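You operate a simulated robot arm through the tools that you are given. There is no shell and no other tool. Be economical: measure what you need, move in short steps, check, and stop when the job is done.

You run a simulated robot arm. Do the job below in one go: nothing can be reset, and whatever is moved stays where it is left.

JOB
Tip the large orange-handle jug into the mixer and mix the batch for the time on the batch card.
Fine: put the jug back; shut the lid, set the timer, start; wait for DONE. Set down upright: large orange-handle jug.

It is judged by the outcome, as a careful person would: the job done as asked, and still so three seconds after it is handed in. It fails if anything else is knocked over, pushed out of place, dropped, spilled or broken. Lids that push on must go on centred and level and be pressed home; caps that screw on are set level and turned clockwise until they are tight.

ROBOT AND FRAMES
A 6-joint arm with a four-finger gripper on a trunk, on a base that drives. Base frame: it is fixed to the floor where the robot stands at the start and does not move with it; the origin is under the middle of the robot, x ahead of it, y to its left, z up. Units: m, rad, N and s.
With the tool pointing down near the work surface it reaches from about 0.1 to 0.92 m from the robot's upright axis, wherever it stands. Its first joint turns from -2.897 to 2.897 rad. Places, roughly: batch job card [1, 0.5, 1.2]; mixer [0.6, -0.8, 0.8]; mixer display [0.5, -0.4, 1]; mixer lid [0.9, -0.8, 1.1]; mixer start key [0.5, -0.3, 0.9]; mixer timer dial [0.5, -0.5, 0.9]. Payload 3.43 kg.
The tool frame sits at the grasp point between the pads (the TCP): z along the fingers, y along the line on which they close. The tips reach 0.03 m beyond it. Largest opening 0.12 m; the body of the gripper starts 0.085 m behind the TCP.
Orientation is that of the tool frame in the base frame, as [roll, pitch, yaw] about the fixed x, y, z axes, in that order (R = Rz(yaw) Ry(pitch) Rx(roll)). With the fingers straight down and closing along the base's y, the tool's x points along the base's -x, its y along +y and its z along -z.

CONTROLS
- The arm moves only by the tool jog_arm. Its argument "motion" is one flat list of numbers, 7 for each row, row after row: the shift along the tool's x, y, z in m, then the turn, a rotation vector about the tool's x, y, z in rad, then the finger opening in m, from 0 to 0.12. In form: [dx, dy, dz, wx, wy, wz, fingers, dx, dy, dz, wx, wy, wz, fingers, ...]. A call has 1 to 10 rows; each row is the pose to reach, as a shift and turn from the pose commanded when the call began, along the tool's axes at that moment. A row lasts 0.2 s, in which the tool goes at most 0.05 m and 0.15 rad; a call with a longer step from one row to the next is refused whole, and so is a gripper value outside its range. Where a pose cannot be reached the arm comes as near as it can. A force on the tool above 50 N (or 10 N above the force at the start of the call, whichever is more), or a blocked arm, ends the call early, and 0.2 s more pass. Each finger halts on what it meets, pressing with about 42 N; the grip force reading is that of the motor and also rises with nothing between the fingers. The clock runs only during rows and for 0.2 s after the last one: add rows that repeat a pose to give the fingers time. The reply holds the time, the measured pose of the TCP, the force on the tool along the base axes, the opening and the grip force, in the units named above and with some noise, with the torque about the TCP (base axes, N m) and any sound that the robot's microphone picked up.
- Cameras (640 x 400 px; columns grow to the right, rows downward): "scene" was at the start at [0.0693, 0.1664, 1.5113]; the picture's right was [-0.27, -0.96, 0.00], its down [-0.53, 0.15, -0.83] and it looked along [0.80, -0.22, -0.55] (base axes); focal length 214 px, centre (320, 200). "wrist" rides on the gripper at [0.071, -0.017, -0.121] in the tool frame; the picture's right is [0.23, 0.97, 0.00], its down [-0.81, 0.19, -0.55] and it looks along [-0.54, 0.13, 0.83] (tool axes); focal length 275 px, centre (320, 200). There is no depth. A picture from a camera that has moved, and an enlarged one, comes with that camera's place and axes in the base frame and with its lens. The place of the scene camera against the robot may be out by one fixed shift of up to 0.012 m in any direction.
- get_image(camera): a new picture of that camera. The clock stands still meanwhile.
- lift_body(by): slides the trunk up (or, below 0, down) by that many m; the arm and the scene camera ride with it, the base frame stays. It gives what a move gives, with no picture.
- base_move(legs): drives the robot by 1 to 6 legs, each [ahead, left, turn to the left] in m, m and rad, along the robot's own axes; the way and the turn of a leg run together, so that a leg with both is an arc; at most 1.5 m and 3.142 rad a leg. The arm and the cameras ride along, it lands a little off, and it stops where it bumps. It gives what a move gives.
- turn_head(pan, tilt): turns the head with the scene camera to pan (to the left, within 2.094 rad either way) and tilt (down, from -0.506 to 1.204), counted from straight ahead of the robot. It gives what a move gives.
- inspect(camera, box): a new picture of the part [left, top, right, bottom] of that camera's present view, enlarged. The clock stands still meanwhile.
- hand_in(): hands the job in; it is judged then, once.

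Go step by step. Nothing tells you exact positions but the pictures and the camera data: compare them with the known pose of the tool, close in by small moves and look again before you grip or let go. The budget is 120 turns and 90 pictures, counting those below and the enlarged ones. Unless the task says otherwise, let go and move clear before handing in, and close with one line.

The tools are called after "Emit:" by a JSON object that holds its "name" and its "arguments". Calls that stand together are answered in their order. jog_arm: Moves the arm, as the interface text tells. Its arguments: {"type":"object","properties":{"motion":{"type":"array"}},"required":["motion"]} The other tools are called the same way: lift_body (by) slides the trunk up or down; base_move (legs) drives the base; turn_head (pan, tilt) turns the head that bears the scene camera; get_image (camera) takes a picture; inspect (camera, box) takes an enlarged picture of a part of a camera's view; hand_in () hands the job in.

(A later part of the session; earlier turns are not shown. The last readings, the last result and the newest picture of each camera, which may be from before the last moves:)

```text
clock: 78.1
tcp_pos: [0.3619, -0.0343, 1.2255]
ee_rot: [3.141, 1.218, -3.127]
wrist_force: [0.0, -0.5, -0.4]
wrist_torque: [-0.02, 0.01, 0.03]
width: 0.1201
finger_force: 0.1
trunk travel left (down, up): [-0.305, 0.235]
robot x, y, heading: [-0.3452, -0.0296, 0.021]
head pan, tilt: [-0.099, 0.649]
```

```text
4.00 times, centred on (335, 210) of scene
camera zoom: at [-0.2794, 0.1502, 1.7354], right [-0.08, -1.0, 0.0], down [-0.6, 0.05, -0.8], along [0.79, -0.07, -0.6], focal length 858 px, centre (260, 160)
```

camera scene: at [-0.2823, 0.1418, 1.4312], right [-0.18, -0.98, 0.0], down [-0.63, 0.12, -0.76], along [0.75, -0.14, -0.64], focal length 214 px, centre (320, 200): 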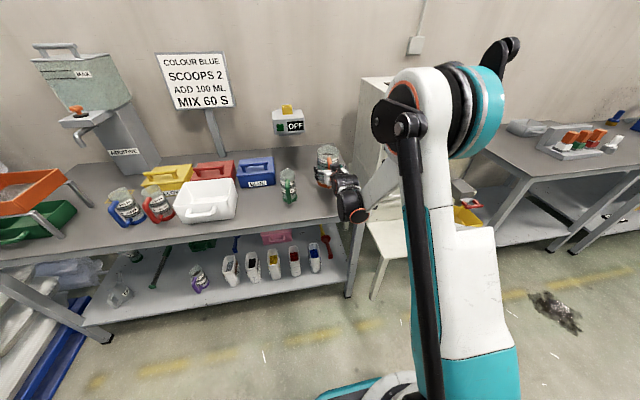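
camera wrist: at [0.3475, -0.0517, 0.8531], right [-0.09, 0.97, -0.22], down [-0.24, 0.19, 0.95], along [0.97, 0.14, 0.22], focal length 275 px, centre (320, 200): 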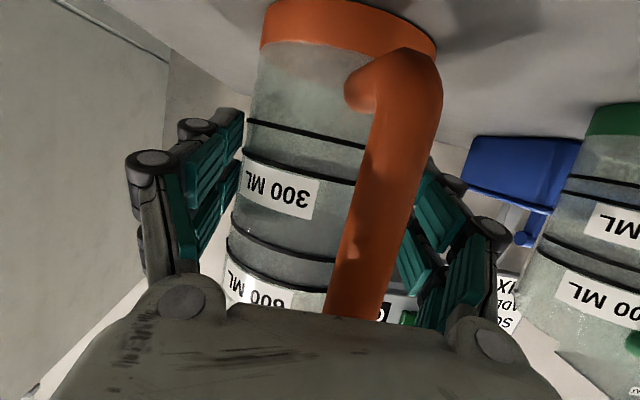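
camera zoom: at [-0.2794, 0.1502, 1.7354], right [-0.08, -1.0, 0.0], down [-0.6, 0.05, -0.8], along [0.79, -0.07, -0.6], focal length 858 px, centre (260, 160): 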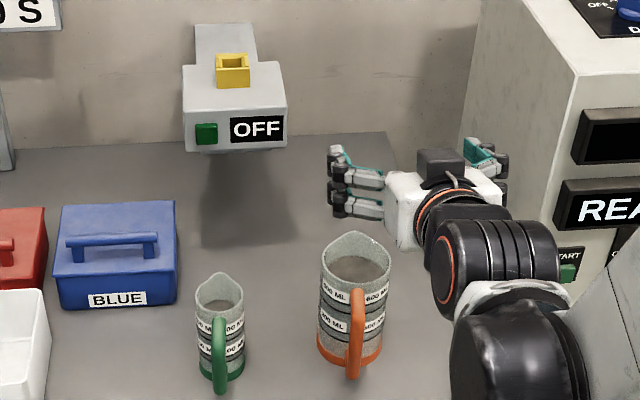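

The jug stands upright in its place. I'll point the tool down to look into it from above and confirm that it is empty.

Emit:
{"name": "jog_arm", "arguments": {"motion": [0, 0, 0, 0, 0.14, 0, 0.12, 0, 0, 0, 0, 0.28, 0, 0.12, 0, 0, 0, 0, 0.42, 0, 0.12, 0, 0, 0, 0, 0.56, 0, 0.12, 0, 0, 0, 0, 0.7, 0, 0.12, 0, 0, 0, 0, 0.84, 0, 0.12, 0, 0, 0, 0, 0.98, 0, 0.12, 0, 0, 0, 0, 1.1, 0, 0.12, 0, 0, 0, 0, 1.22, 0, 0.12, 0, 0, 0, 0, 1.22, 0, 0.12]}}

Emit:
{"name": "get_image", "arguments": {"camera": "wrist"}}

```text
clock: 80.3
tcp_pos: [0.3633, -0.0348, 1.2247]
ee_rot: [3.14, -0.003, -3.127]
wrist_force: [0.1, 0.2, 0.9]
wrist_torque: [-0.05, -0.03, 0.02]
width: 0.12
finger_force: 0.1
trunk travel left (down, up): [-0.305, 0.235]
robot x, y, heading: [-0.3443, -0.0338, 0.013]
head pan, tilt: [-0.099, 0.649]
```

```text
58 pictures are left
camera wrist: at [0.2919, -0.0534, 1.3465], right [-0.24, 0.97, 0.0], down [0.81, 0.2, 0.55], along [0.53, 0.13, -0.84], focal length 275 px, centre (320, 200)
```

wrist: 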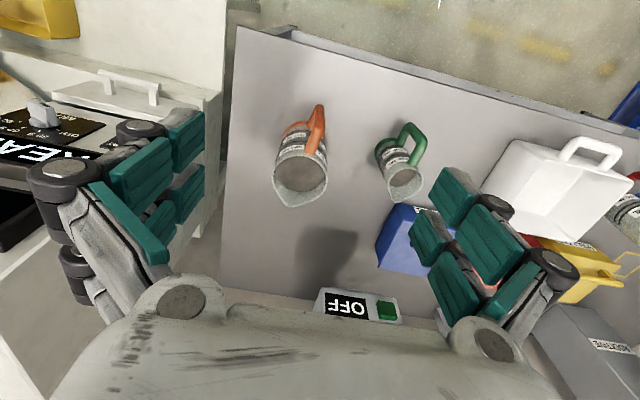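

Emit:
{"name": "inspect", "arguments": {"camera": "wrist", "box": [240, 90, 440, 220]}}

```text
3.08 times, centred on (340, 155) of wrist
camera zoom: at [0.2919, -0.0534, 1.3465], right [-0.24, 0.97, 0.0], down [0.81, 0.2, 0.55], along [0.53, 0.13, -0.84], focal length 847 px, centre (258, 338)
```

zoom: 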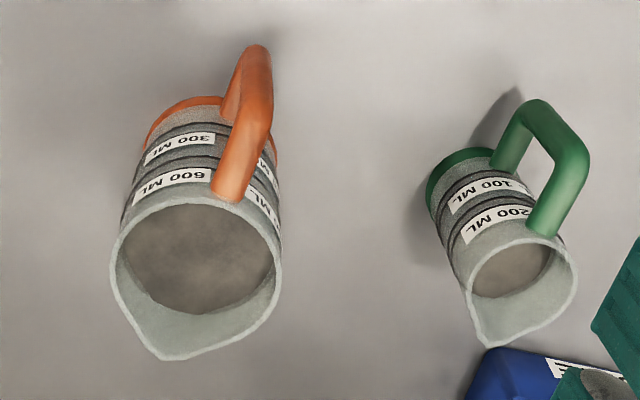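

Weight says the jug is emptied (about 5.2 N to 2 N). Next is the lid: it leans back about 11° behind the bowl with its top edge near (0.90, -0.755, 1.245). I'll turn the gripper 90° so the fingers close along x, and drive over there.

Emit:
{"name": "lift_body", "arguments": {"by": 0.2}}

Emit:
{"name": "base_move", "arguments": {"legs": [[-0.2, 0, 0], [0, -0.72, -0.013]]}}

Emit:
{"name": "jog_arm", "arguments": {"motion": [0, 0, 0, 0, 0, 0.15, 0.12, 0, 0, 0, 0, 0, 0.3, 0.12, 0, 0, 0, 0, 0, 0.45, 0.12, 0, 0, 0, 0, 0, 0.6, 0.12, 0, 0, 0, 0, 0, 0.75, 0.12, 0, 0, 0, 0, 0, 0.9, 0.12, 0, 0, 0, 0, 0, 1.05, 0.12, 0, 0, 0, 0, 0, 1.2, 0.12, 0, 0, 0, 0, 0, 1.35, 0.12, 0, 0, 0, 0, 0, 1.5, 0.12]}}

Emit:
{"name": "turn_head", "arguments": {"pan": -0.1, "tilt": 0.6}}

Emit:
{"name": "get_image", "arguments": {"camera": "scene"}}

Emit:
{"name": "get_image", "arguments": {"camera": "wrist"}}

```text
clock: 82.5
tcp_pos: [0.3635, -0.0349, 1.4245]
ee_rot: [-3.14, -0.002, -3.13]
wrist_force: [0.3, -0.1, 0.0]
wrist_torque: [0.0, 0.02, -0.01]
width: 0.12
finger_force: 0.0
trunk travel left (down, up): [-0.505, 0.035]
robot x, y, heading: [-0.346, -0.031, 0.019]
head pan, tilt: [-0.099, 0.649]
```

```text
clock: 87.6
tcp_pos: [0.1735, -0.7653, 1.4243]
ee_rot: [3.141, -0.002, -3.137]
wrist_force: [0.3, -0.4, 0.2]
wrist_torque: [0.04, -0.03, 0.01]
width: 0.12
finger_force: 0.1
trunk travel left (down, up): [-0.505, 0.035]
robot x, y, heading: [-0.5369, -0.7532, 0.007]
head pan, tilt: [-0.099, 0.649]
```

```text
clock: 89.8
tcp_pos: [0.1725, -0.7661, 1.4246]
ee_rot: [-3.139, 0.0, 1.644]
wrist_force: [-0.1, -0.3, 0.9]
wrist_torque: [-0.01, 0.02, -0.04]
width: 0.1203
finger_force: 0.0
trunk travel left (down, up): [-0.505, 0.035]
robot x, y, heading: [-0.5372, -0.7575, 0.008]
head pan, tilt: [-0.099, 0.649]
```

```text
clock: 90.5
tcp_pos: [0.1726, -0.7653, 1.4234]
ee_rot: [-3.139, -0.001, 1.648]
wrist_force: [0.5, -0.7, 0.6]
wrist_torque: [-0.04, 0.01, 0.02]
width: 0.1201
finger_force: 0.2
trunk travel left (down, up): [-0.505, 0.035]
robot x, y, heading: [-0.5366, -0.7558, 0.012]
head pan, tilt: [-0.099, 0.6]
```

```text
56 pictures are left
camera scene: at [-0.4667, -0.5753, 1.9398], right [-0.09, -1.0, 0.0], down [-0.56, 0.05, -0.82], along [0.82, -0.08, -0.57], focal length 214 px, centre (320, 200)
```

scene: 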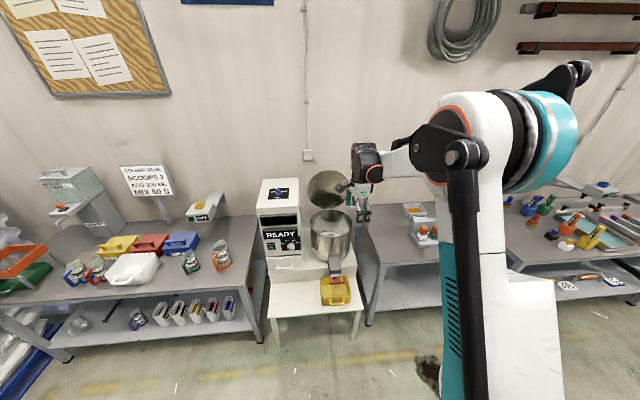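

```text
55 pictures are left
camera wrist: at [0.1507, -0.6972, 1.5456], right [0.95, 0.3, 0.0], down [0.25, -0.79, 0.55], along [0.17, -0.53, -0.83], focal length 275 px, centre (320, 200)
```

wrist: 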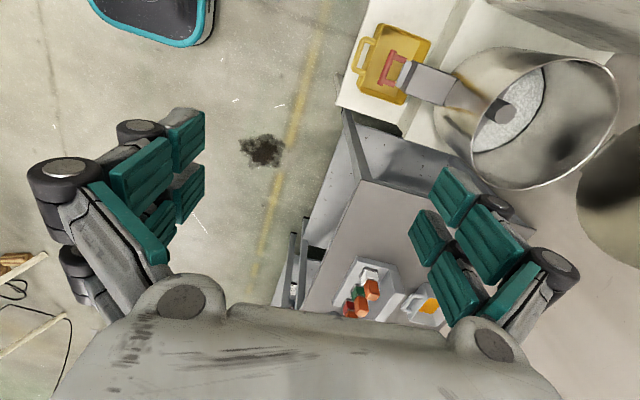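

The bowl now holds the batch. I'll drive up to the mixer, gripper high, and look closely at the lid.

Emit:
{"name": "base_move", "arguments": {"legs": [[0.49, 0, 0]]}}

Emit:
{"name": "jog_arm", "arguments": {"motion": [0, 0.05, 0, 0, 0, 0, 0.12, 0, 0.1, 0, 0, 0, 0, 0.12, 0, 0.15, 0, 0, 0, 0, 0.12, 0, 0.2, 0, 0, 0, 0, 0.12, 0, 0.23, 0, 0, 0, -0.075, 0.12, 0, 0.23, 0, 0, 0, -0.075, 0.12]}}

Emit:
{"name": "get_image", "arguments": {"camera": "scene"}}

Emit:
{"name": "get_image", "arguments": {"camera": "wrist"}}

```text
clock: 93.4
tcp_pos: [0.6634, -0.7507, 1.4246]
ee_rot: [-3.139, 0.0, 1.661]
wrist_force: [0.9, -0.6, -0.1]
wrist_torque: [-0.04, 0.05, 0.0]
width: 0.1199
finger_force: 0.1
trunk travel left (down, up): [-0.505, 0.035]
robot x, y, heading: [-0.0439, -0.7523, 0.02]
head pan, tilt: [-0.099, 0.6]
```

```text
clock: 94.8
tcp_pos: [0.8702, -0.7292, 1.4165]
ee_rot: [-3.139, -0.001, 1.736]
wrist_force: [0.1, 0.1, 0.1]
wrist_torque: [-0.02, 0.06, 0.08]
width: 0.1198
finger_force: 0.0
out of reach, approached as far as the arm can: row 5, 6
trunk travel left (down, up): [-0.505, 0.035]
robot x, y, heading: [-0.046, -0.7519, 0.024]
head pan, tilt: [-0.099, 0.6]
```

```text
54 pictures are left
camera scene: at [0.0227, -0.5677, 1.9397], right [-0.08, -1.0, 0.0], down [-0.56, 0.04, -0.82], along [0.82, -0.07, -0.57], focal length 214 px, centre (320, 200)
```

scene: 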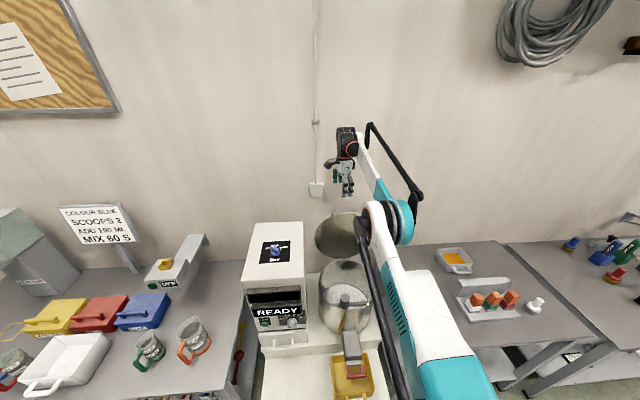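

```text
53 pictures are left
camera wrist: at [0.8423, -0.6625, 1.5372], right [0.92, 0.39, 0.0], down [0.32, -0.77, 0.55], along [0.21, -0.51, -0.83], focal length 275 px, centre (320, 200)
```

wrist: 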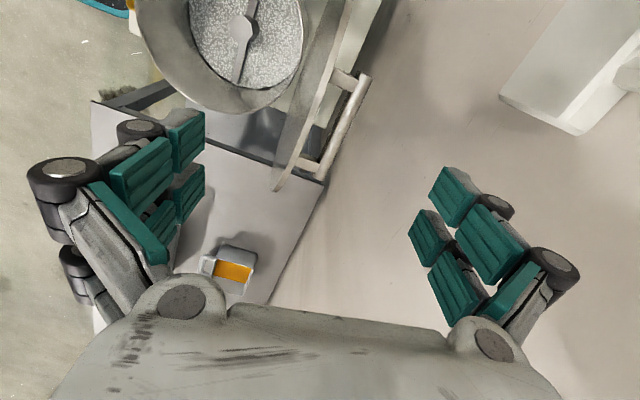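

The lid has a bar handle on its outer face near the top edge. I'll cage the lid's top edge between the two fingers, with the tool tilted 30° forward, and walk it over; first I'll set that orientation while clear of everything.

Emit:
{"name": "jog_arm", "arguments": {"motion": [0, -0.04, -0.02, 0, 0, 0.083, 0.12, 0, -0.08, -0.04, 0, 0, 0.165, 0.12, 0, -0.12, -0.06, 0, 0, 0.165, 0.12, 0, -0.16, -0.08, 0, 0, 0.165, 0.12, 0, -0.2, -0.1, 0, 0, 0.165, 0.12, 0, -0.2, -0.1, 0, 0, 0.165, 0.12]}}

Emit:
{"name": "jog_arm", "arguments": {"motion": [0, 0, 0, -0.14, 0, 0, 0.12, 0, 0, 0, -0.28, 0, 0, 0.12, 0, 0, 0, -0.41, 0, 0, 0.12, 0, 0, 0, -0.524, 0, 0, 0.12, 0, 0, 0, -0.524, 0, 0, 0.12]}}

Emit:
{"name": "lift_body", "arguments": {"by": -0.12}}

```text
clock: 96.2
tcp_pos: [0.6743, -0.7618, 1.5186]
ee_rot: [-3.138, 0.0, 1.572]
wrist_force: [0.2, 0.4, -0.1]
wrist_torque: [0.0, 0.08, 0.0]
width: 0.1199
finger_force: 0.2
trunk travel left (down, up): [-0.505, 0.035]
robot x, y, heading: [-0.0475, -0.7427, 0.02]
head pan, tilt: [-0.099, 0.6]
```

```text
clock: 97.4
tcp_pos: [0.674, -0.7627, 1.5178]
ee_rot: [2.62, -0.001, 1.57]
wrist_force: [0.6, -1.1, 0.5]
wrist_torque: [0.01, 0.0, 0.01]
width: 0.1199
finger_force: 0.1
trunk travel left (down, up): [-0.505, 0.035]
robot x, y, heading: [-0.0484, -0.7538, 0.017]
head pan, tilt: [-0.099, 0.6]
```

```text
clock: 98.9
tcp_pos: [0.6729, -0.7621, 1.3978]
ee_rot: [2.619, 0.0, 1.57]
wrist_force: [0.0, 0.2, -0.2]
wrist_torque: [-0.02, 0.0, -0.02]
width: 0.1199
finger_force: 0.1
trunk travel left (down, up): [-0.385, 0.155]
robot x, y, heading: [-0.0459, -0.748, 0.02]
head pan, tilt: [-0.099, 0.6]
```

Emit:
{"name": "jog_arm", "arguments": {"motion": [0, 0.03, 0.031, 0, 0, 0, 0.12, 0, 0.06, 0.062, 0, 0, 0, 0.12, 0, 0.09, 0.094, 0, 0, 0, 0.12, 0, 0.119, 0.1255, 0, 0, 0, 0.12, 0, 0.119, 0.1255, 0, 0, 0, 0.12]}}

Emit:
{"name": "get_image", "arguments": {"camera": "wrist"}}

Emit:
{"name": "inspect", "arguments": {"camera": "scene", "box": [270, 120, 430, 300]}}

```text
clock: 100.1
tcp_pos: [0.8357, -0.7626, 1.348]
ee_rot: [2.62, 0.0, 1.569]
wrist_force: [0.6, -0.1, 1.7]
wrist_torque: [-0.03, -0.01, -0.03]
width: 0.12
finger_force: 0.1
trunk travel left (down, up): [-0.385, 0.155]
robot x, y, heading: [-0.0467, -0.7519, 0.02]
head pan, tilt: [-0.099, 0.6]
```

```text
52 pictures are left
camera wrist: at [0.7615, -0.6915, 1.4456], right [0.84, 0.23, 0.49], down [-0.11, -0.81, 0.57], along [0.53, -0.54, -0.66], focal length 275 px, centre (320, 200)
```

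wrist: 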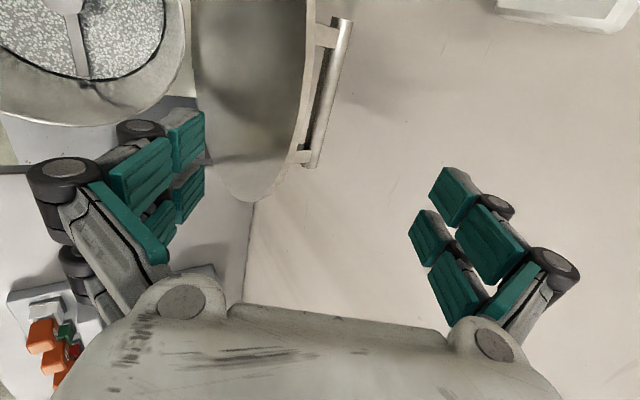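

```text
2.22 times, centred on (350, 210) of scene
camera zoom: at [0.0199, -0.5675, 1.8199], right [-0.08, -1.0, 0.0], down [-0.56, 0.04, -0.83], along [0.82, -0.07, -0.56], focal length 477 px, centre (253, 178)
```

zoom: 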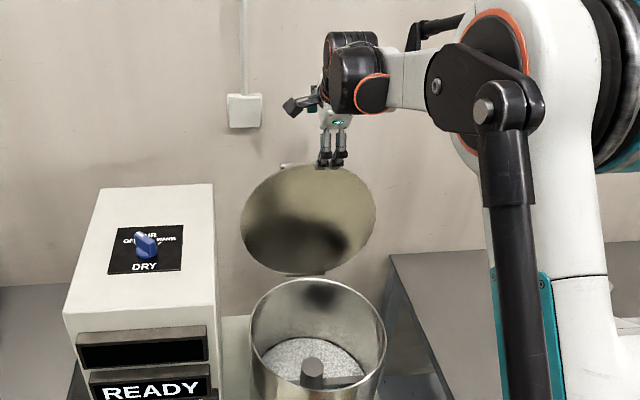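

The fingers straddle the lid's top edge line correctly. I'll advance along the tool axis so the edge and its bar lie between the fingers.

Emit:
{"name": "jog_arm", "arguments": {"motion": [0, 0, 0.03, 0, 0, 0, 0.12, 0, 0, 0.06, 0, 0, 0, 0.12, 0, 0, 0.09, 0, 0, 0, 0.12, 0, 0, 0.12, 0, 0, 0, 0.12, 0, 0, 0.12, 0, 0, 0, 0.12]}}

Emit:
{"name": "get_image", "arguments": {"camera": "wrist"}}

```text
clock: 101.3
tcp_pos: [0.8998, -0.7621, 1.2425]
ee_rot: [2.62, 0.0, 1.571]
wrist_force: [0.3, 0.6, -0.7]
wrist_torque: [0.01, 0.03, 0.0]
width: 0.1201
finger_force: 0.0
trunk travel left (down, up): [-0.385, 0.155]
robot x, y, heading: [-0.0452, -0.749, 0.022]
head pan, tilt: [-0.099, 0.6]
```

```text
50 pictures are left
camera wrist: at [0.8254, -0.6906, 1.3403], right [0.84, 0.23, 0.49], down [-0.11, -0.81, 0.57], along [0.53, -0.54, -0.66], focal length 275 px, centre (320, 200)
```

wrist: 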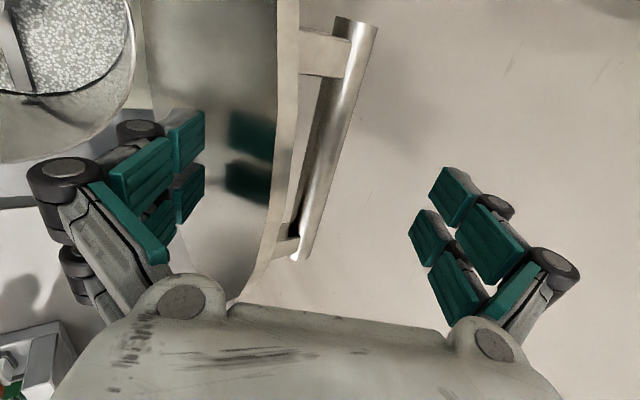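

Lid edge and bar are between the fingers. I'll close to a loose cage and swing the lid forward along its arc, about 40° first.

Emit:
{"name": "jog_arm", "arguments": {"motion": [0, 0, 0, 0, 0, 0, 0.08, 0, 0, 0, 0, 0, 0, 0.08, 0, -0.022, -0.017, 0, 0, 0, 0.08, 0, -0.044, -0.034, 0, 0, 0, 0.08, 0, -0.078, -0.048, 0, 0, 0, 0.08, 0, -0.113, -0.062, 0, 0, 0, 0.08, 0, -0.15, -0.067, 0, 0, 0, 0.08, 0, -0.186, -0.072, 0, 0, 0, 0.08, 0, -0.186, -0.072, 0, 0, 0, 0.08]}}

Emit:
{"name": "get_image", "arguments": {"camera": "wrist"}}

Emit:
{"name": "inspect", "arguments": {"camera": "scene", "box": [270, 120, 430, 300]}}

```text
clock: 103.3
tcp_pos: [0.6988, -0.7583, 1.2127]
ee_rot: [2.62, 0.0, 1.572]
wrist_force: [-0.6, 0.1, 0.1]
wrist_torque: [0.03, 0.05, 0.0]
width: 0.08
finger_force: 0.1
trunk travel left (down, up): [-0.385, 0.155]
robot x, y, heading: [-0.0488, -0.7487, 0.024]
head pan, tilt: [-0.099, 0.6]
```

```text
49 pictures are left
camera wrist: at [0.6237, -0.6883, 1.3089], right [0.84, 0.23, 0.48], down [-0.11, -0.81, 0.57], along [0.53, -0.54, -0.66], focal length 275 px, centre (320, 200)
```

wrist: 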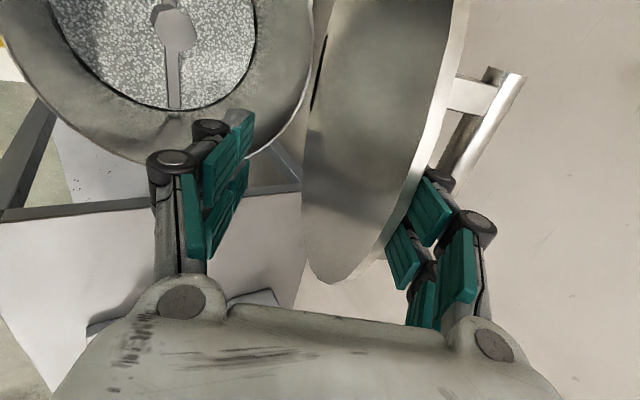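

```text
2.22 times, centred on (350, 210) of scene
camera zoom: at [0.0201, -0.568, 1.8198], right [-0.08, -1.0, 0.0], down [-0.56, 0.04, -0.83], along [0.82, -0.06, -0.56], focal length 477 px, centre (253, 178)
```

zoom: 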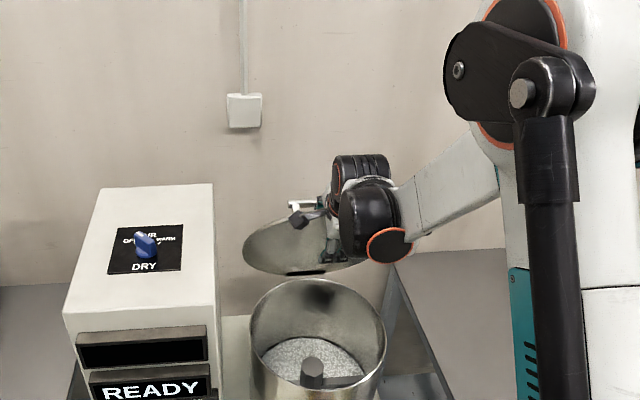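

The lid follows and stays put by itself. I'll carry it on to roughly 70°, turning the tool a little with it.

Emit:
{"name": "jog_arm", "arguments": {"motion": [0, -0.036, 0.005, -0.05, 0, 0, 0.08, 0, -0.073, 0.01, -0.1, 0, 0, 0.08, 0, -0.107, 0.024, -0.15, 0, 0, 0.08, 0, -0.142, 0.0395, -0.2, 0, 0, 0.08, 0, -0.165, 0.058, -0.25, 0, 0, 0.08, 0, -0.165, 0.058, -0.25, 0, 0, 0.08]}}

Emit:
{"name": "get_image", "arguments": {"camera": "wrist"}}

Emit:
{"name": "inspect", "arguments": {"camera": "scene", "box": [270, 120, 430, 300]}}

```text
clock: 104.7
tcp_pos: [0.6431, -0.7677, 1.1342]
ee_rot: [2.372, -0.001, 1.57]
wrist_force: [-3.3, 0.1, -1.1]
wrist_torque: [0.0, -0.17, 0.02]
width: 0.0785
finger_force: 0.1
out of reach, approached as far as the arm can: row 4, 5, 6
trunk travel left (down, up): [-0.385, 0.155]
robot x, y, heading: [-0.0482, -0.7453, 0.016]
head pan, tilt: [-0.099, 0.6]
```

```text
47 pictures are left
camera wrist: at [0.5472, -0.6979, 1.2096], right [0.7, 0.23, 0.68], down [-0.25, -0.81, 0.53], along [0.67, -0.54, -0.51], focal length 275 px, centre (320, 200)
```

wrist: 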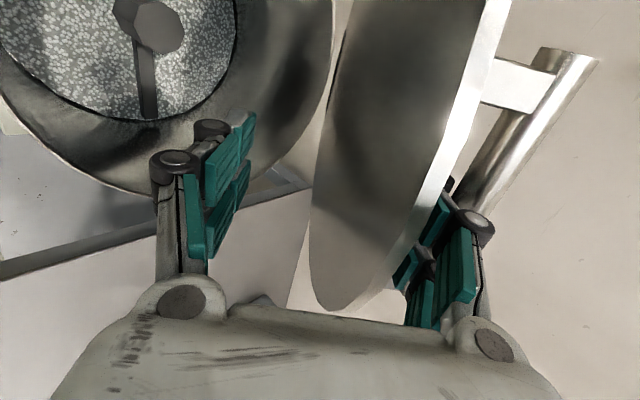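

```text
2.22 times, centred on (350, 210) of scene
camera zoom: at [0.0203, -0.5675, 1.8198], right [-0.08, -1.0, 0.0], down [-0.56, 0.04, -0.83], along [0.82, -0.07, -0.56], focal length 477 px, centre (253, 178)
```

zoom: 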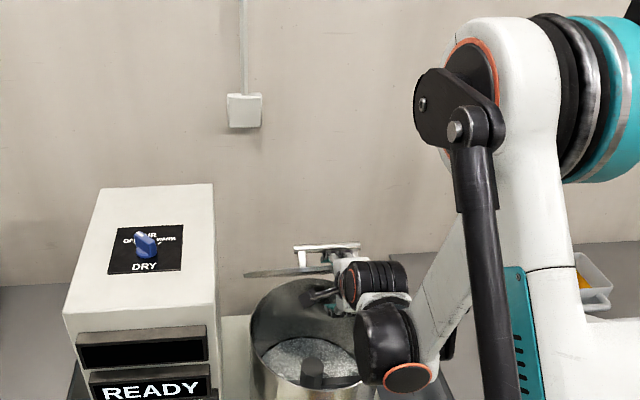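

The lid is at about 50° now, and the arm's lower limit is reached with the trunk this high. I'll slip the fingers out backwards, then push the lid down from above.

Emit:
{"name": "jog_arm", "arguments": {"motion": [0, 0, -0.03, 0, 0, 0, 0.085, 0, 0, -0.06, 0, 0, 0, 0.09, 0, 0, -0.1, 0, 0, 0, 0.1, 0, 0.01, -0.14, 0, 0, 0, 0.1, 0, 0.01, -0.14, 0, 0, 0, 0.1]}}

Emit:
{"name": "inspect", "arguments": {"camera": "scene", "box": [270, 120, 430, 300]}}

```text
clock: 105.9
tcp_pos: [0.555, -0.7642, 1.2432]
ee_rot: [2.371, -0.001, 1.571]
wrist_force: [0.0, -0.2, -0.5]
wrist_torque: [-0.01, 0.01, -0.03]
width: 0.1001
finger_force: 0.0
trunk travel left (down, up): [-0.385, 0.155]
robot x, y, heading: [-0.0493, -0.7522, 0.02]
head pan, tilt: [-0.099, 0.6]
```

```text
2.22 times, centred on (350, 210) of scene
camera zoom: at [0.0221, -0.5677, 1.8197], right [-0.08, -1.0, 0.0], down [-0.56, 0.04, -0.82], along [0.82, -0.07, -0.57], focal length 477 px, centre (253, 178)
```

zoom: 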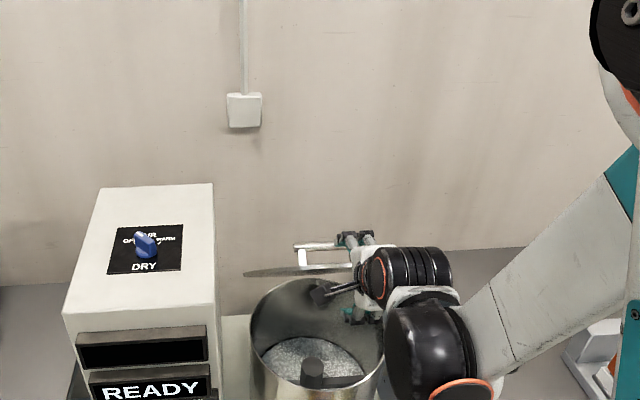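

Emit:
{"name": "jog_arm", "arguments": {"motion": [0, 0.03, -0.03, 0, 0, 0, 0.07, 0, 0.06, -0.06, 0, 0, 0, 0.04, 0, 0.09, -0.095, 0.14, 0, 0, 0.0, 0, 0.126, -0.129, 0.28, 0, 0, 0.0, 0, 0.126, -0.129, 0.42, 0, 0, 0.0, 0, 0.126, -0.129, 0.56, 0, 0, 0.0, 0, 0.126, -0.129, 0.7, 0, 0, 0, 0, 0.126, -0.129, 0.77, 0, 0, 0, 0, 0.126, -0.129, 0.77, 0, 0, 0]}}

Emit:
{"name": "lift_body", "arguments": {"by": -0.1}}

Emit:
{"name": "get_image", "arguments": {"camera": "wrist"}}

```text
clock: 107.9
tcp_pos: [0.5529, -0.7649, 1.4235]
ee_rot: [-3.141, -0.001, 1.572]
wrist_force: [0.0, -0.5, 0.6]
wrist_torque: [0.0, 0.02, 0.01]
width: 0.0001
finger_force: 33.2
trunk travel left (down, up): [-0.385, 0.155]
robot x, y, heading: [-0.0473, -0.7503, 0.02]
head pan, tilt: [-0.099, 0.6]
```

```text
clock: 109.2
tcp_pos: [0.5533, -0.7657, 1.3239]
ee_rot: [3.141, 0.0, 1.57]
wrist_force: [0.0, 0.2, -0.4]
wrist_torque: [0.06, -0.01, 0.01]
width: 0.0002
finger_force: 33.3
trunk travel left (down, up): [-0.285, 0.255]
robot x, y, heading: [-0.0491, -0.7546, 0.017]
head pan, tilt: [-0.099, 0.6]
```

```text
44 pictures are left
camera wrist: at [0.5361, -0.6943, 1.4446], right [0.97, 0.23, 0.0], down [0.19, -0.81, 0.55], along [0.13, -0.54, -0.83], focal length 275 px, centre (320, 200)
```

wrist: 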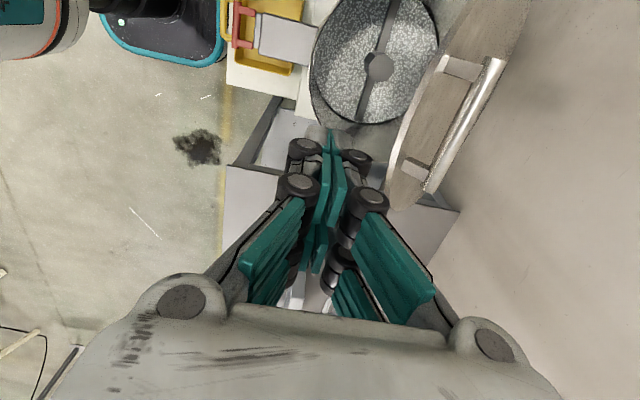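

I'll move the closed fingers above the lid, between the bar and the hinge, and press it down.

Emit:
{"name": "jog_arm", "arguments": {"motion": [0, 0.05, 0, 0, 0, 0, 0, 0, 0.1, 0, 0, 0, 0, 0, 0, 0.15, 0, 0, 0, 0, 0, 0, 0.197, 0, 0, 0, 0, 0, 0, 0.197, 0.05, 0, 0, 0, 0, 0, 0.197, 0.1, 0, 0, 0, 0, 0, 0.197, 0.15, 0, 0, 0, 0, 0, 0.197, 0.2, 0, 0, 0, 0, 0, 0.197, 0.22, 0, 0, 0, 0]}}

Emit:
{"name": "get_image", "arguments": {"camera": "wrist"}}

```text
clock: 111.2
tcp_pos: [0.7523, -0.7647, 1.1037]
ee_rot: [3.14, 0.0, 1.571]
wrist_force: [0.0, -0.5, 0.6]
wrist_torque: [0.0, 0.01, -0.01]
width: 0.0
finger_force: 32.9
trunk travel left (down, up): [-0.285, 0.255]
robot x, y, heading: [-0.0511, -0.7467, 0.02]
head pan, tilt: [-0.099, 0.6]
```

```text
43 pictures are left
camera wrist: at [0.7342, -0.6938, 1.2238], right [0.97, 0.23, 0.0], down [0.19, -0.81, 0.55], along [0.13, -0.54, -0.83], focal length 275 px, centre (320, 200)
```

wrist: 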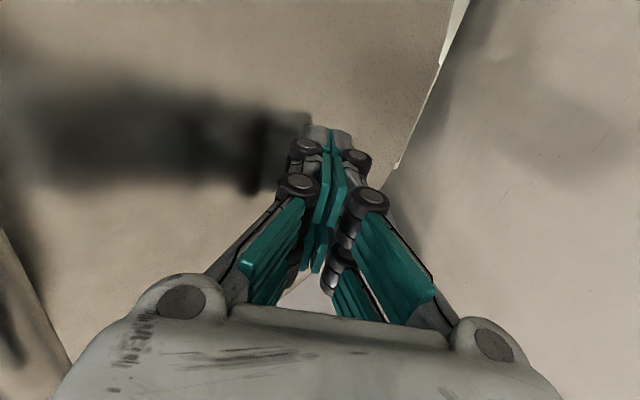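

Emit:
{"name": "jog_arm", "arguments": {"motion": [0, 0, 0.015, 0, 0, 0, 0, 0, 0, 0.03, 0, 0, 0, 0, 0, -0.003, 0.045, 0, 0, 0, 0, 0, -0.006, 0.06, 0, 0, 0, 0, 0, -0.01, 0.075, 0, 0, 0, 0, 0, -0.015, 0.09, 0, 0, 0, 0, 0, -0.015, 0.09, 0, 0, 0, 0]}}

Emit:
{"name": "inspect", "arguments": {"camera": "scene", "box": [270, 120, 430, 300]}}

```text
clock: 112.8
tcp_pos: [0.7359, -0.765, 1.0086]
ee_rot: [3.14, 0.001, 1.571]
wrist_force: [-0.6, 0.0, 0.4]
wrist_torque: [0.01, 0.0, -0.04]
width: 0.0002
finger_force: 33.0
trunk travel left (down, up): [-0.285, 0.255]
robot x, y, heading: [-0.046, -0.7507, 0.022]
head pan, tilt: [-0.099, 0.6]
```

```text
2.22 times, centred on (350, 210) of scene
camera zoom: at [0.0209, -0.5676, 1.7198], right [-0.08, -1.0, 0.0], down [-0.56, 0.04, -0.82], along [0.82, -0.07, -0.57], focal length 477 px, centre (253, 178)
```

zoom: 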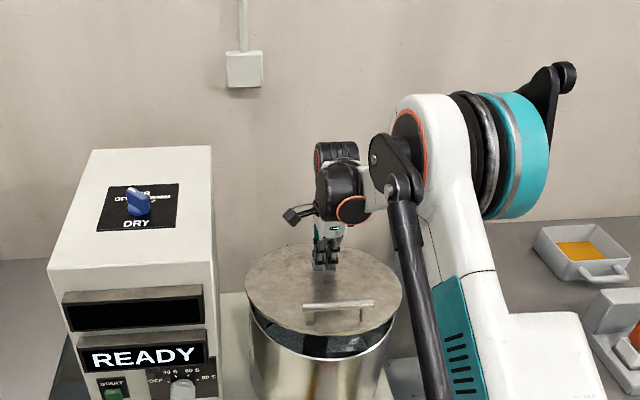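

Nearly shut. I'll push down further, watching the force.

Emit:
{"name": "jog_arm", "arguments": {"motion": [0, 0, 0.007, 0, 0, 0, 0, 0, 0, 0.014, 0, 0, 0, 0, 0, 0, 0.02, 0, 0, 0, 0, 0, 0, 0.02, 0, 0, 0, 0]}}

Emit:
{"name": "inspect", "arguments": {"camera": "scene", "box": [270, 160, 430, 340]}}

```text
clock: 113.8
tcp_pos: [0.7363, -0.7641, 0.9923]
ee_rot: [3.141, 0.0, 1.569]
wrist_force: [0.0, 0.4, -0.6]
wrist_torque: [0.0, -0.04, -0.05]
width: 0.0
finger_force: 33.3
trunk travel left (down, up): [-0.285, 0.255]
robot x, y, heading: [-0.0467, -0.752, 0.017]
head pan, tilt: [-0.099, 0.6]
```

```text
2.22 times, centred on (350, 250) of scene
camera zoom: at [0.0209, -0.5676, 1.7198], right [-0.08, -1.0, 0.0], down [-0.56, 0.04, -0.82], along [0.82, -0.07, -0.57], focal length 477 px, centre (253, 89)
```

zoom: 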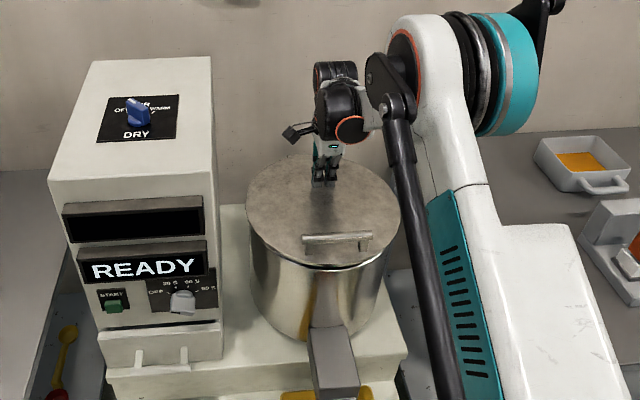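

It looks shut. I'll press once more lightly to confirm it is home.

Emit:
{"name": "jog_arm", "arguments": {"motion": [0, 0, 0.005, 0, 0, 0, 0, 0, 0, 0.01, 0, 0, 0, 0, 0, 0, 0.015, 0, 0, 0, 0, 0, 0, 0.02, 0, 0, 0, 0, 0, 0, 0.02, 0, 0, 0, 0]}}

Emit:
{"name": "inspect", "arguments": {"camera": "scene", "box": [320, 200, 400, 300]}}

```text
clock: 114.6
tcp_pos: [0.7355, -0.765, 0.985]
ee_rot: [3.135, -0.002, 1.571]
wrist_force: [-4.4, 0.5, 27.1]
wrist_torque: [0.02, 0.16, 0.04]
width: 0.0059
finger_force: 33.7
trunk travel left (down, up): [-0.285, 0.255]
robot x, y, heading: [-0.0465, -0.7501, 0.021]
head pan, tilt: [-0.099, 0.6]
stopped in row 3: the force on the tool passed its limit at 58 N (the readings are from after the stop); the commanded pose is now the measured one
```

```text
4.00 times, centred on (360, 250) of scene
camera zoom: at [0.017, -0.5674, 1.7201], right [-0.08, -1.0, 0.0], down [-0.56, 0.04, -0.83], along [0.82, -0.06, -0.56], focal length 858 px, centre (160, 0)
```

zoom: 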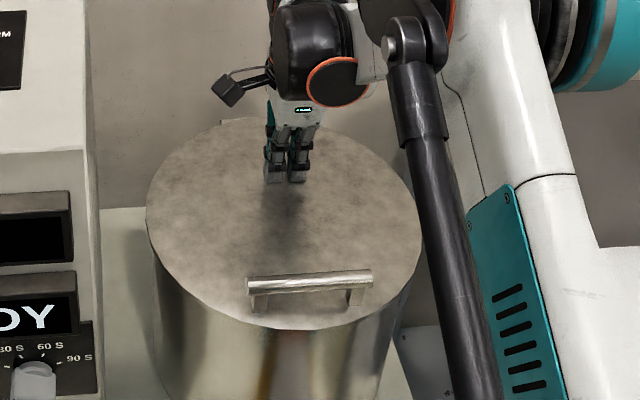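

The lid is hard shut. I'll raise the arm, back off and look closely at the timer dial and the start key.

Emit:
{"name": "jog_arm", "arguments": {"motion": [0, 0, -0.05, 0, 0, 0, 0, 0, 0, -0.1, 0, 0, 0, 0, 0, 0, -0.15, 0, 0, 0, 0, 0, 0, -0.2, 0, 0, 0, 0, 0, 0, -0.25, 0, 0, 0, 0.02, 0, 0, -0.3, 0, 0, 0, 0.06]}}

Emit:
{"name": "base_move", "arguments": {"legs": [[-0.45, 0, 0], [0, 0.3, -0.018]]}}

Emit:
{"name": "turn_head", "arguments": {"pan": 0.0, "tilt": 0.5}}

Emit:
{"name": "get_image", "arguments": {"camera": "scene"}}

```text
clock: 116.0
tcp_pos: [0.7334, -0.7649, 1.2836]
ee_rot: [3.137, -0.001, 1.57]
wrist_force: [-0.9, 0.7, 0.7]
wrist_torque: [0.02, -0.03, -0.01]
width: 0.0602
finger_force: 0.1
trunk travel left (down, up): [-0.285, 0.255]
robot x, y, heading: [-0.049, -0.7515, 0.021]
head pan, tilt: [-0.099, 0.6]
```

```text
clock: 120.3
tcp_pos: [0.2771, -0.491, 1.2839]
ee_rot: [3.136, 0.0, 1.555]
wrist_force: [-0.9, 0.6, 0.9]
wrist_torque: [0.01, -0.03, 0.04]
width: 0.0601
finger_force: 0.2
trunk travel left (down, up): [-0.285, 0.255]
robot x, y, heading: [-0.5083, -0.465, 0.005]
head pan, tilt: [-0.099, 0.6]
```

```text
clock: 121.0
tcp_pos: [0.2774, -0.491, 1.283]
ee_rot: [3.136, 0.0, 1.555]
wrist_force: [-0.4, 0.2, 0.9]
wrist_torque: [-0.02, -0.01, 0.01]
width: 0.0599
finger_force: 0.1
trunk travel left (down, up): [-0.285, 0.255]
robot x, y, heading: [-0.5033, -0.4657, 0.006]
head pan, tilt: [0.0, 0.499]
```

```text
39 pictures are left
camera scene: at [-0.4312, -0.2742, 1.7288], right [0.01, -1.0, 0.0], down [-0.48, 0.0, -0.88], along [0.88, 0.0, -0.48], focal length 214 px, centre (320, 200)
```

scene: 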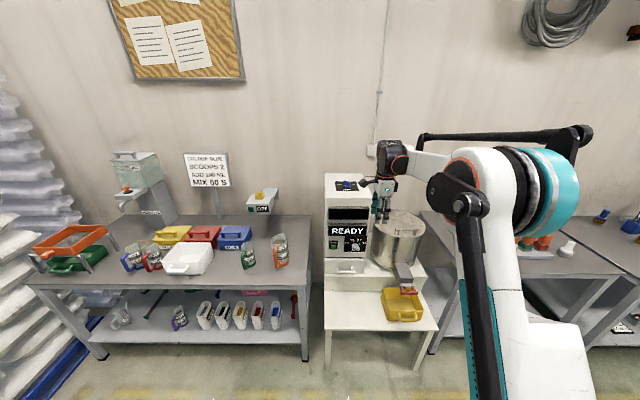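

Emit:
{"name": "inspect", "arguments": {"camera": "scene", "box": [318, 215, 382, 285]}}

```text
5.71 times, centred on (350, 250) of scene
camera zoom: at [-0.4312, -0.2742, 1.7288], right [0.01, -1.0, 0.0], down [-0.48, 0.0, -0.88], along [0.88, 0.0, -0.48], focal length 1226 px, centre (149, -86)
```

zoom: 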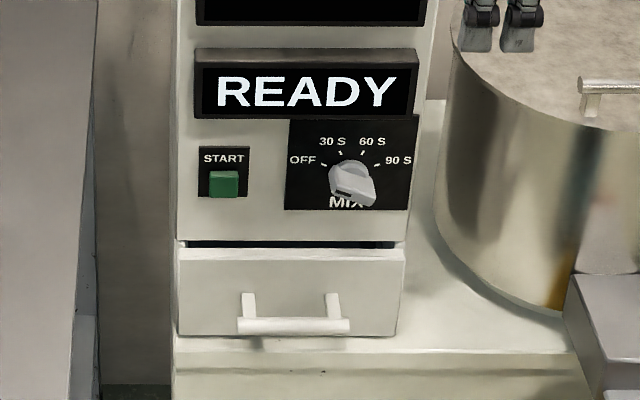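

I'll turn the tool horizontal, come down in front of the panel and look at the dial with the wrist camera.

Emit:
{"name": "jog_arm", "arguments": {"motion": [0, 0, 0, -0.14, 0, 0, 0.06, 0, 0, 0, -0.28, 0, 0, 0.06, 0, 0, 0, -0.42, 0, 0, 0.06, 0, 0, 0, -0.56, 0, 0, 0.06, 0, 0, 0, -0.7, 0, 0, 0.06, 0, 0, 0, -0.84, 0, 0, 0.06, 0, 0, 0, -0.98, 0, 0, 0.06, 0, 0, 0, -1.12, 0, 0, 0.06, 0, 0, 0, -1.26, 0, 0, 0.06, 0, 0, 0, -1.4, 0, 0, 0.06]}}

Emit:
{"name": "lift_body", "arguments": {"by": -0.28}}

Emit:
{"name": "get_image", "arguments": {"camera": "wrist"}}

```text
clock: 123.2
tcp_pos: [0.277, -0.4923, 1.2826]
ee_rot: [1.737, 0.002, 1.555]
wrist_force: [1.1, -0.6, -0.4]
wrist_torque: [0.01, -0.03, -0.02]
width: 0.0598
finger_force: 0.0
trunk travel left (down, up): [-0.285, 0.255]
robot x, y, heading: [-0.5072, -0.4667, 0.006]
head pan, tilt: [0.0, 0.499]
```

```text
clock: 126.0
tcp_pos: [0.2764, -0.493, 1.0039]
ee_rot: [1.737, 0.0, 1.555]
wrist_force: [-0.1, -0.1, -0.2]
wrist_torque: [0.0, 0.02, 0.02]
width: 0.0602
finger_force: 0.1
trunk travel left (down, up): [-0.005, 0.535]
robot x, y, heading: [-0.506, -0.4632, 0.005]
head pan, tilt: [0.0, 0.499]
```

```text
37 pictures are left
camera wrist: at [0.1554, -0.4201, 1.008], right [0.16, 0.23, 0.96], down [-0.53, -0.8, 0.28], along [0.83, -0.55, -0.01], focal length 275 px, centre (320, 200)
```

wrist: 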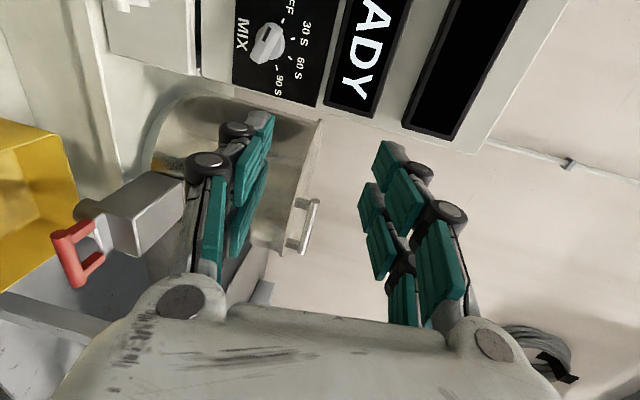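

Emit:
{"name": "inspect", "arguments": {"camera": "wrist", "box": [220, 0, 330, 100]}}

```text
4.00 times, centred on (275, 50) of wrist
camera zoom: at [0.1554, -0.4201, 1.008], right [0.16, 0.23, 0.96], down [-0.53, -0.8, 0.28], along [0.83, -0.55, -0.01], focal length 1101 px, centre (500, 800)
```

zoom: 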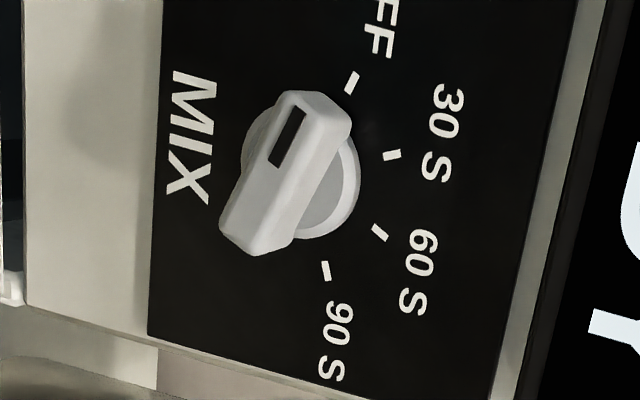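

The knob points at OFF, with the 60 S mark about 80° clockwise. I'll level the tool and test that the wrist can roll through the range needed (30° to line up, then 80° of turn).

Emit:
{"name": "jog_arm", "arguments": {"motion": [0, 0, 0, -0.09, 0.008, 0, 0.06, 0, 0, 0, -0.17, 0.016, 0, 0.06, 0, 0, 0, -0.17, 0.016, 0, 0.06]}}

Emit:
{"name": "jog_arm", "arguments": {"motion": [0, 0, 0, 0, 0, 0.15, 0.06, 0, 0, 0, 0, 0, 0.3, 0.06, 0, 0, 0, 0, 0, 0.45, 0.06, 0, 0, 0, 0, 0, 0.6, 0.06, 0, 0, 0, 0, 0, 0.75, 0.06, 0, 0, 0, 0, 0, 0.9, 0.06, 0, 0, 0, 0, 0, 1.05, 0.06, 0, 0, 0, 0, 0, 1.2, 0.06, 0, 0, 0, 0, 0, 1.35, 0.06, 0, 0, 0, 0, 0, 1.5, 0.06]}}

Emit:
{"name": "jog_arm", "arguments": {"motion": [0, 0, 0, 0, 0, 0.15, 0.06, 0, 0, 0, 0, 0, 0.3, 0.06, 0, 0, 0, 0, 0, 0.45, 0.06, 0, 0, 0, 0, 0, 0.45, 0.06]}}

```text
clock: 126.8
tcp_pos: [0.2768, -0.4907, 1.0029]
ee_rot: [1.605, -0.001, 1.574]
wrist_force: [-0.2, -0.4, -0.2]
wrist_torque: [-0.02, 0.01, -0.01]
width: 0.06
finger_force: 0.2
trunk travel left (down, up): [-0.005, 0.535]
robot x, y, heading: [-0.5077, -0.4646, 0.002]
head pan, tilt: [0.0, 0.499]
```

```text
clock: 129.1
tcp_pos: [0.276, -0.4913, 1.0047]
ee_rot: [1.519, -1.503, 1.625]
wrist_force: [0.6, 0.5, 0.3]
wrist_torque: [0.02, -0.04, -0.03]
width: 0.06
finger_force: 0.0
trunk travel left (down, up): [-0.005, 0.535]
robot x, y, heading: [-0.5053, -0.4662, 0.007]
head pan, tilt: [0.0, 0.499]
```

```text
clock: 130.1
tcp_pos: [0.2764, -0.4923, 1.0018]
ee_rot: [-1.562, -1.189, -1.577]
wrist_force: [0.2, 0.7, -0.1]
wrist_torque: [-0.03, -0.01, -0.01]
width: 0.0599
finger_force: 0.1
trunk travel left (down, up): [-0.005, 0.535]
robot x, y, heading: [-0.5055, -0.464, -0.0]
head pan, tilt: [0.0, 0.499]
```

The full roll range works. I'll roll back to the OFF alignment, drive closer and line up with the knob.

Emit:
{"name": "jog_arm", "arguments": {"motion": [0, 0, 0, 0, 0, -0.145, 0.06, 0, 0, 0, 0, 0, -0.29, 0.06, 0, 0, 0, 0, 0, -0.435, 0.06, 0, 0, 0, 0, 0, -0.58, 0.06, 0, 0, 0, 0, 0, -0.725, 0.06, 0, 0, 0, 0, 0, -0.87, 0.06, 0, 0, 0, 0, 0, -1.015, 0.06, 0, 0, 0, 0, 0, -1.16, 0.06, 0, 0, 0, 0, 0, -1.305, 0.06, 0, 0, 0, 0, 0, -1.426, 0.06]}}

Emit:
{"name": "base_move", "arguments": {"legs": [[0.1, 0.01, 0]]}}

Emit:
{"name": "get_image", "arguments": {"camera": "wrist"}}

```text
clock: 132.2
tcp_pos: [0.2753, -0.4928, 1.0036]
ee_rot: [1.567, -0.524, 1.573]
wrist_force: [-0.3, 0.2, 0.2]
wrist_torque: [-0.03, 0.02, -0.02]
width: 0.06
finger_force: 0.0
trunk travel left (down, up): [-0.005, 0.535]
robot x, y, heading: [-0.5052, -0.4633, 0.005]
head pan, tilt: [0.0, 0.499]
```

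```text
clock: 133.4
tcp_pos: [0.3734, -0.4816, 1.0038]
ee_rot: [1.567, -0.527, 1.575]
wrist_force: [0.2, 0.0, 0.5]
wrist_torque: [0.01, 0.03, -0.01]
width: 0.0602
finger_force: 0.0
trunk travel left (down, up): [-0.005, 0.535]
robot x, y, heading: [-0.4068, -0.4568, 0.004]
head pan, tilt: [0.0, 0.499]
```

```text
35 pictures are left
camera wrist: at [0.2529, -0.4132, 1.0257], right [0.0, -0.29, 0.96], down [-0.55, -0.8, -0.24], along [0.83, -0.53, -0.16], focal length 275 px, centre (320, 200)
```

wrist: 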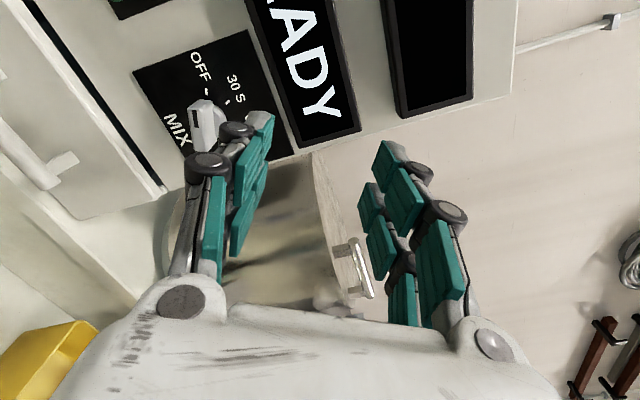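

Triangulating the marks gives a dial centre at (0.53, -0.465, 0.8925), with marks 45° apart; so OFF to 60 S is a 90° turn. I'll line up in front of the knob.

Emit:
{"name": "jog_arm", "arguments": {"motion": [-0.014, -0.035, 0.015, 0, 0, -0.065, 0.06, -0.028, -0.07, 0.03, 0, 0, -0.13, 0.05, -0.0414, -0.105, 0.045, 0, 0, -0.13, 0.045, -0.0414, -0.105, 0.045, 0, 0, -0.13, 0.045]}}

Emit:
{"name": "get_image", "arguments": {"camera": "wrist"}}

Emit:
{"name": "inspect", "arguments": {"camera": "scene", "box": [310, 210, 400, 280]}}

```text
clock: 134.4
tcp_pos: [0.4182, -0.4674, 0.891]
ee_rot: [1.567, -0.395, 1.573]
wrist_force: [-0.2, 0.3, -0.6]
wrist_torque: [-0.01, -0.02, 0.03]
width: 0.0448
finger_force: 0.1
trunk travel left (down, up): [-0.005, 0.535]
robot x, y, heading: [-0.4057, -0.4545, 0.006]
head pan, tilt: [0.0, 0.499]
```

```text
34 pictures are left
camera wrist: at [0.2973, -0.3964, 0.9032], right [0.0, -0.16, 0.99], down [-0.55, -0.82, -0.14], along [0.83, -0.55, -0.09], focal length 275 px, centre (320, 200)
```

wrist: 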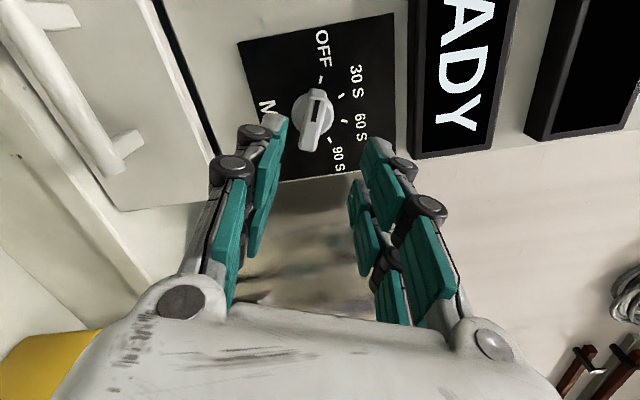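

```text
5.71 times, centred on (355, 245) of scene
camera zoom: at [-0.3331, -0.2636, 1.4489], right [0.01, -1.0, 0.0], down [-0.48, 0.0, -0.88], along [0.88, 0.0, -0.48], focal length 1226 px, centre (120, -57)
```

zoom: 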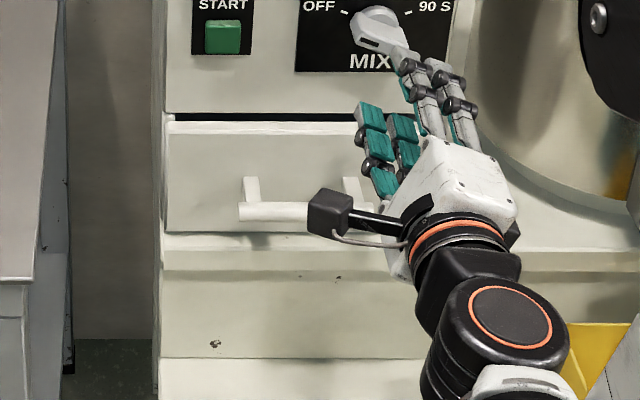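

The knob bar lies right between the fingers. I'll go in and close on it.

Emit:
{"name": "jog_arm", "arguments": {"motion": [0.002, 0, 0.025, 0, 0, 0, 0.045, 0.002, 0, 0.05, 0, 0, 0, 0.045, 0.002, 0, 0.066, 0, 0, 0, 0.045, 0.002, 0, 0.066, 0, 0, 0, 0.045]}}

Emit:
{"name": "jog_arm", "arguments": {"motion": [0, 0, 0, 0, 0, 0, 0.03, 0, 0, 0, 0, 0, 0, 0.015, 0, 0, 0, 0, 0, 0, 0.005, 0, 0, 0, 0, 0, 0, 0.005]}}

Emit:
{"name": "get_image", "arguments": {"camera": "wrist"}}

```text
clock: 135.4
tcp_pos: [0.4858, -0.4638, 0.8934]
ee_rot: [1.566, -0.392, 1.573]
wrist_force: [0.1, -0.6, -0.1]
wrist_torque: [-0.01, 0.0, 0.01]
width: 0.0451
finger_force: 0.1
trunk travel left (down, up): [-0.005, 0.535]
robot x, y, heading: [-0.4029, -0.4542, 0.005]
head pan, tilt: [0.0, 0.499]
```

```text
clock: 136.4
tcp_pos: [0.4879, -0.463, 0.8918]
ee_rot: [1.569, -0.395, 1.572]
wrist_force: [-20.5, 8.8, -38.3]
wrist_torque: [0.19, 1.37, 0.16]
width: 0.0261
finger_force: 18.4
trunk travel left (down, up): [-0.005, 0.535]
robot x, y, heading: [-0.4057, -0.4565, 0.007]
head pan, tilt: [0.0, 0.499]
```

```text
32 pictures are left
camera wrist: at [0.3654, -0.3917, 0.9045], right [0.0, -0.16, 0.99], down [-0.55, -0.82, -0.14], along [0.83, -0.54, -0.09], focal length 275 px, centre (320, 200)
```

wrist: 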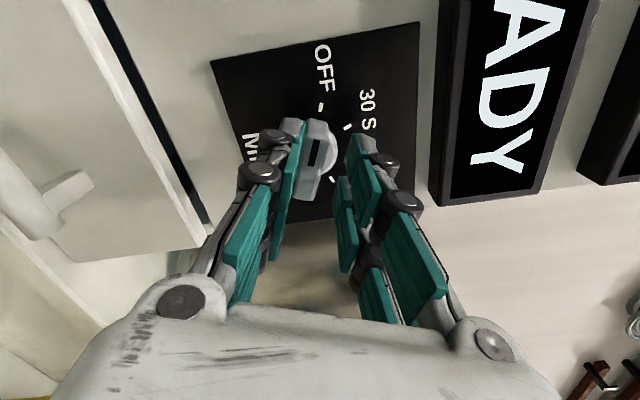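

The lower finger touches first, so the knob sits about 7 mm lower than I assumed. I'll open, shift and close again.

Emit:
{"name": "jog_arm", "arguments": {"motion": [0, 0, 0, 0, 0, 0, 0.04, 0, 0, -0.004, 0, 0, 0, 0.045, 0, -0.008, -0.004, 0, 0, 0, 0.045, 0, -0.008, -0.004, 0, 0, 0, 0.045]}}

Emit:
{"name": "get_image", "arguments": {"camera": "wrist"}}

Emit:
{"name": "jog_arm", "arguments": {"motion": [0, 0, 0, 0, 0, 0, 0.03, 0, 0, 0, 0, 0, 0, 0.022, 0, 0, 0, 0, 0, 0, 0.018]}}

```text
clock: 137.4
tcp_pos: [0.4833, -0.4614, 0.8871]
ee_rot: [1.566, -0.395, 1.573]
wrist_force: [-0.5, 0.4, 0.5]
wrist_torque: [-0.01, 0.0, -0.02]
width: 0.0449
finger_force: 0.1
trunk travel left (down, up): [-0.005, 0.535]
robot x, y, heading: [-0.4076, -0.4517, 0.007]
head pan, tilt: [0.0, 0.499]
```

```text
31 pictures are left
camera wrist: at [0.3618, -0.389, 0.8988], right [0.0, -0.16, 0.99], down [-0.55, -0.82, -0.14], along [0.83, -0.54, -0.09], focal length 275 px, centre (320, 200)
```

wrist: 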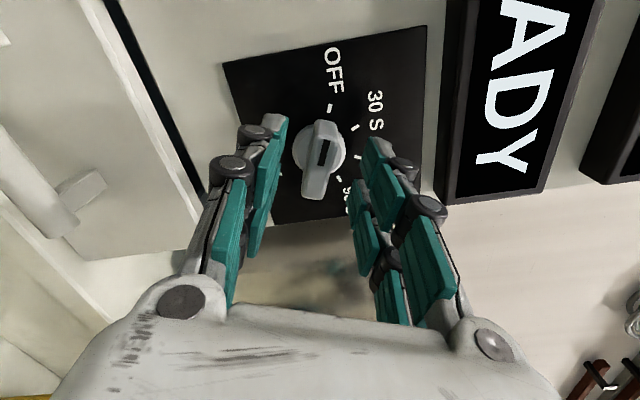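

```text
clock: 138.2
tcp_pos: [0.483, -0.4605, 0.8868]
ee_rot: [1.567, -0.393, 1.572]
wrist_force: [-0.6, -0.7, -0.3]
wrist_torque: [0.0, -0.02, -0.04]
width: 0.0179
finger_force: 0.0
trunk travel left (down, up): [-0.005, 0.535]
robot x, y, heading: [-0.4036, -0.4551, 0.009]
head pan, tilt: [0.0, 0.499]
```

Emit:
{"name": "get_image", "arguments": {"camera": "wrist"}}

```text
30 pictures are left
camera wrist: at [0.3616, -0.389, 0.8987], right [0.0, -0.16, 0.99], down [-0.55, -0.82, -0.14], along [0.83, -0.54, -0.09], focal length 275 px, centre (320, 200)
```

wrist: 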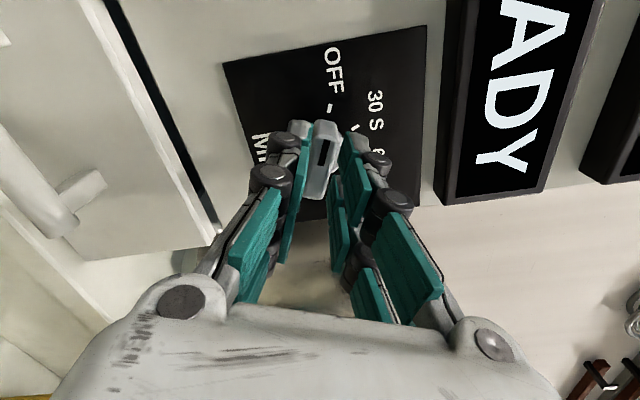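

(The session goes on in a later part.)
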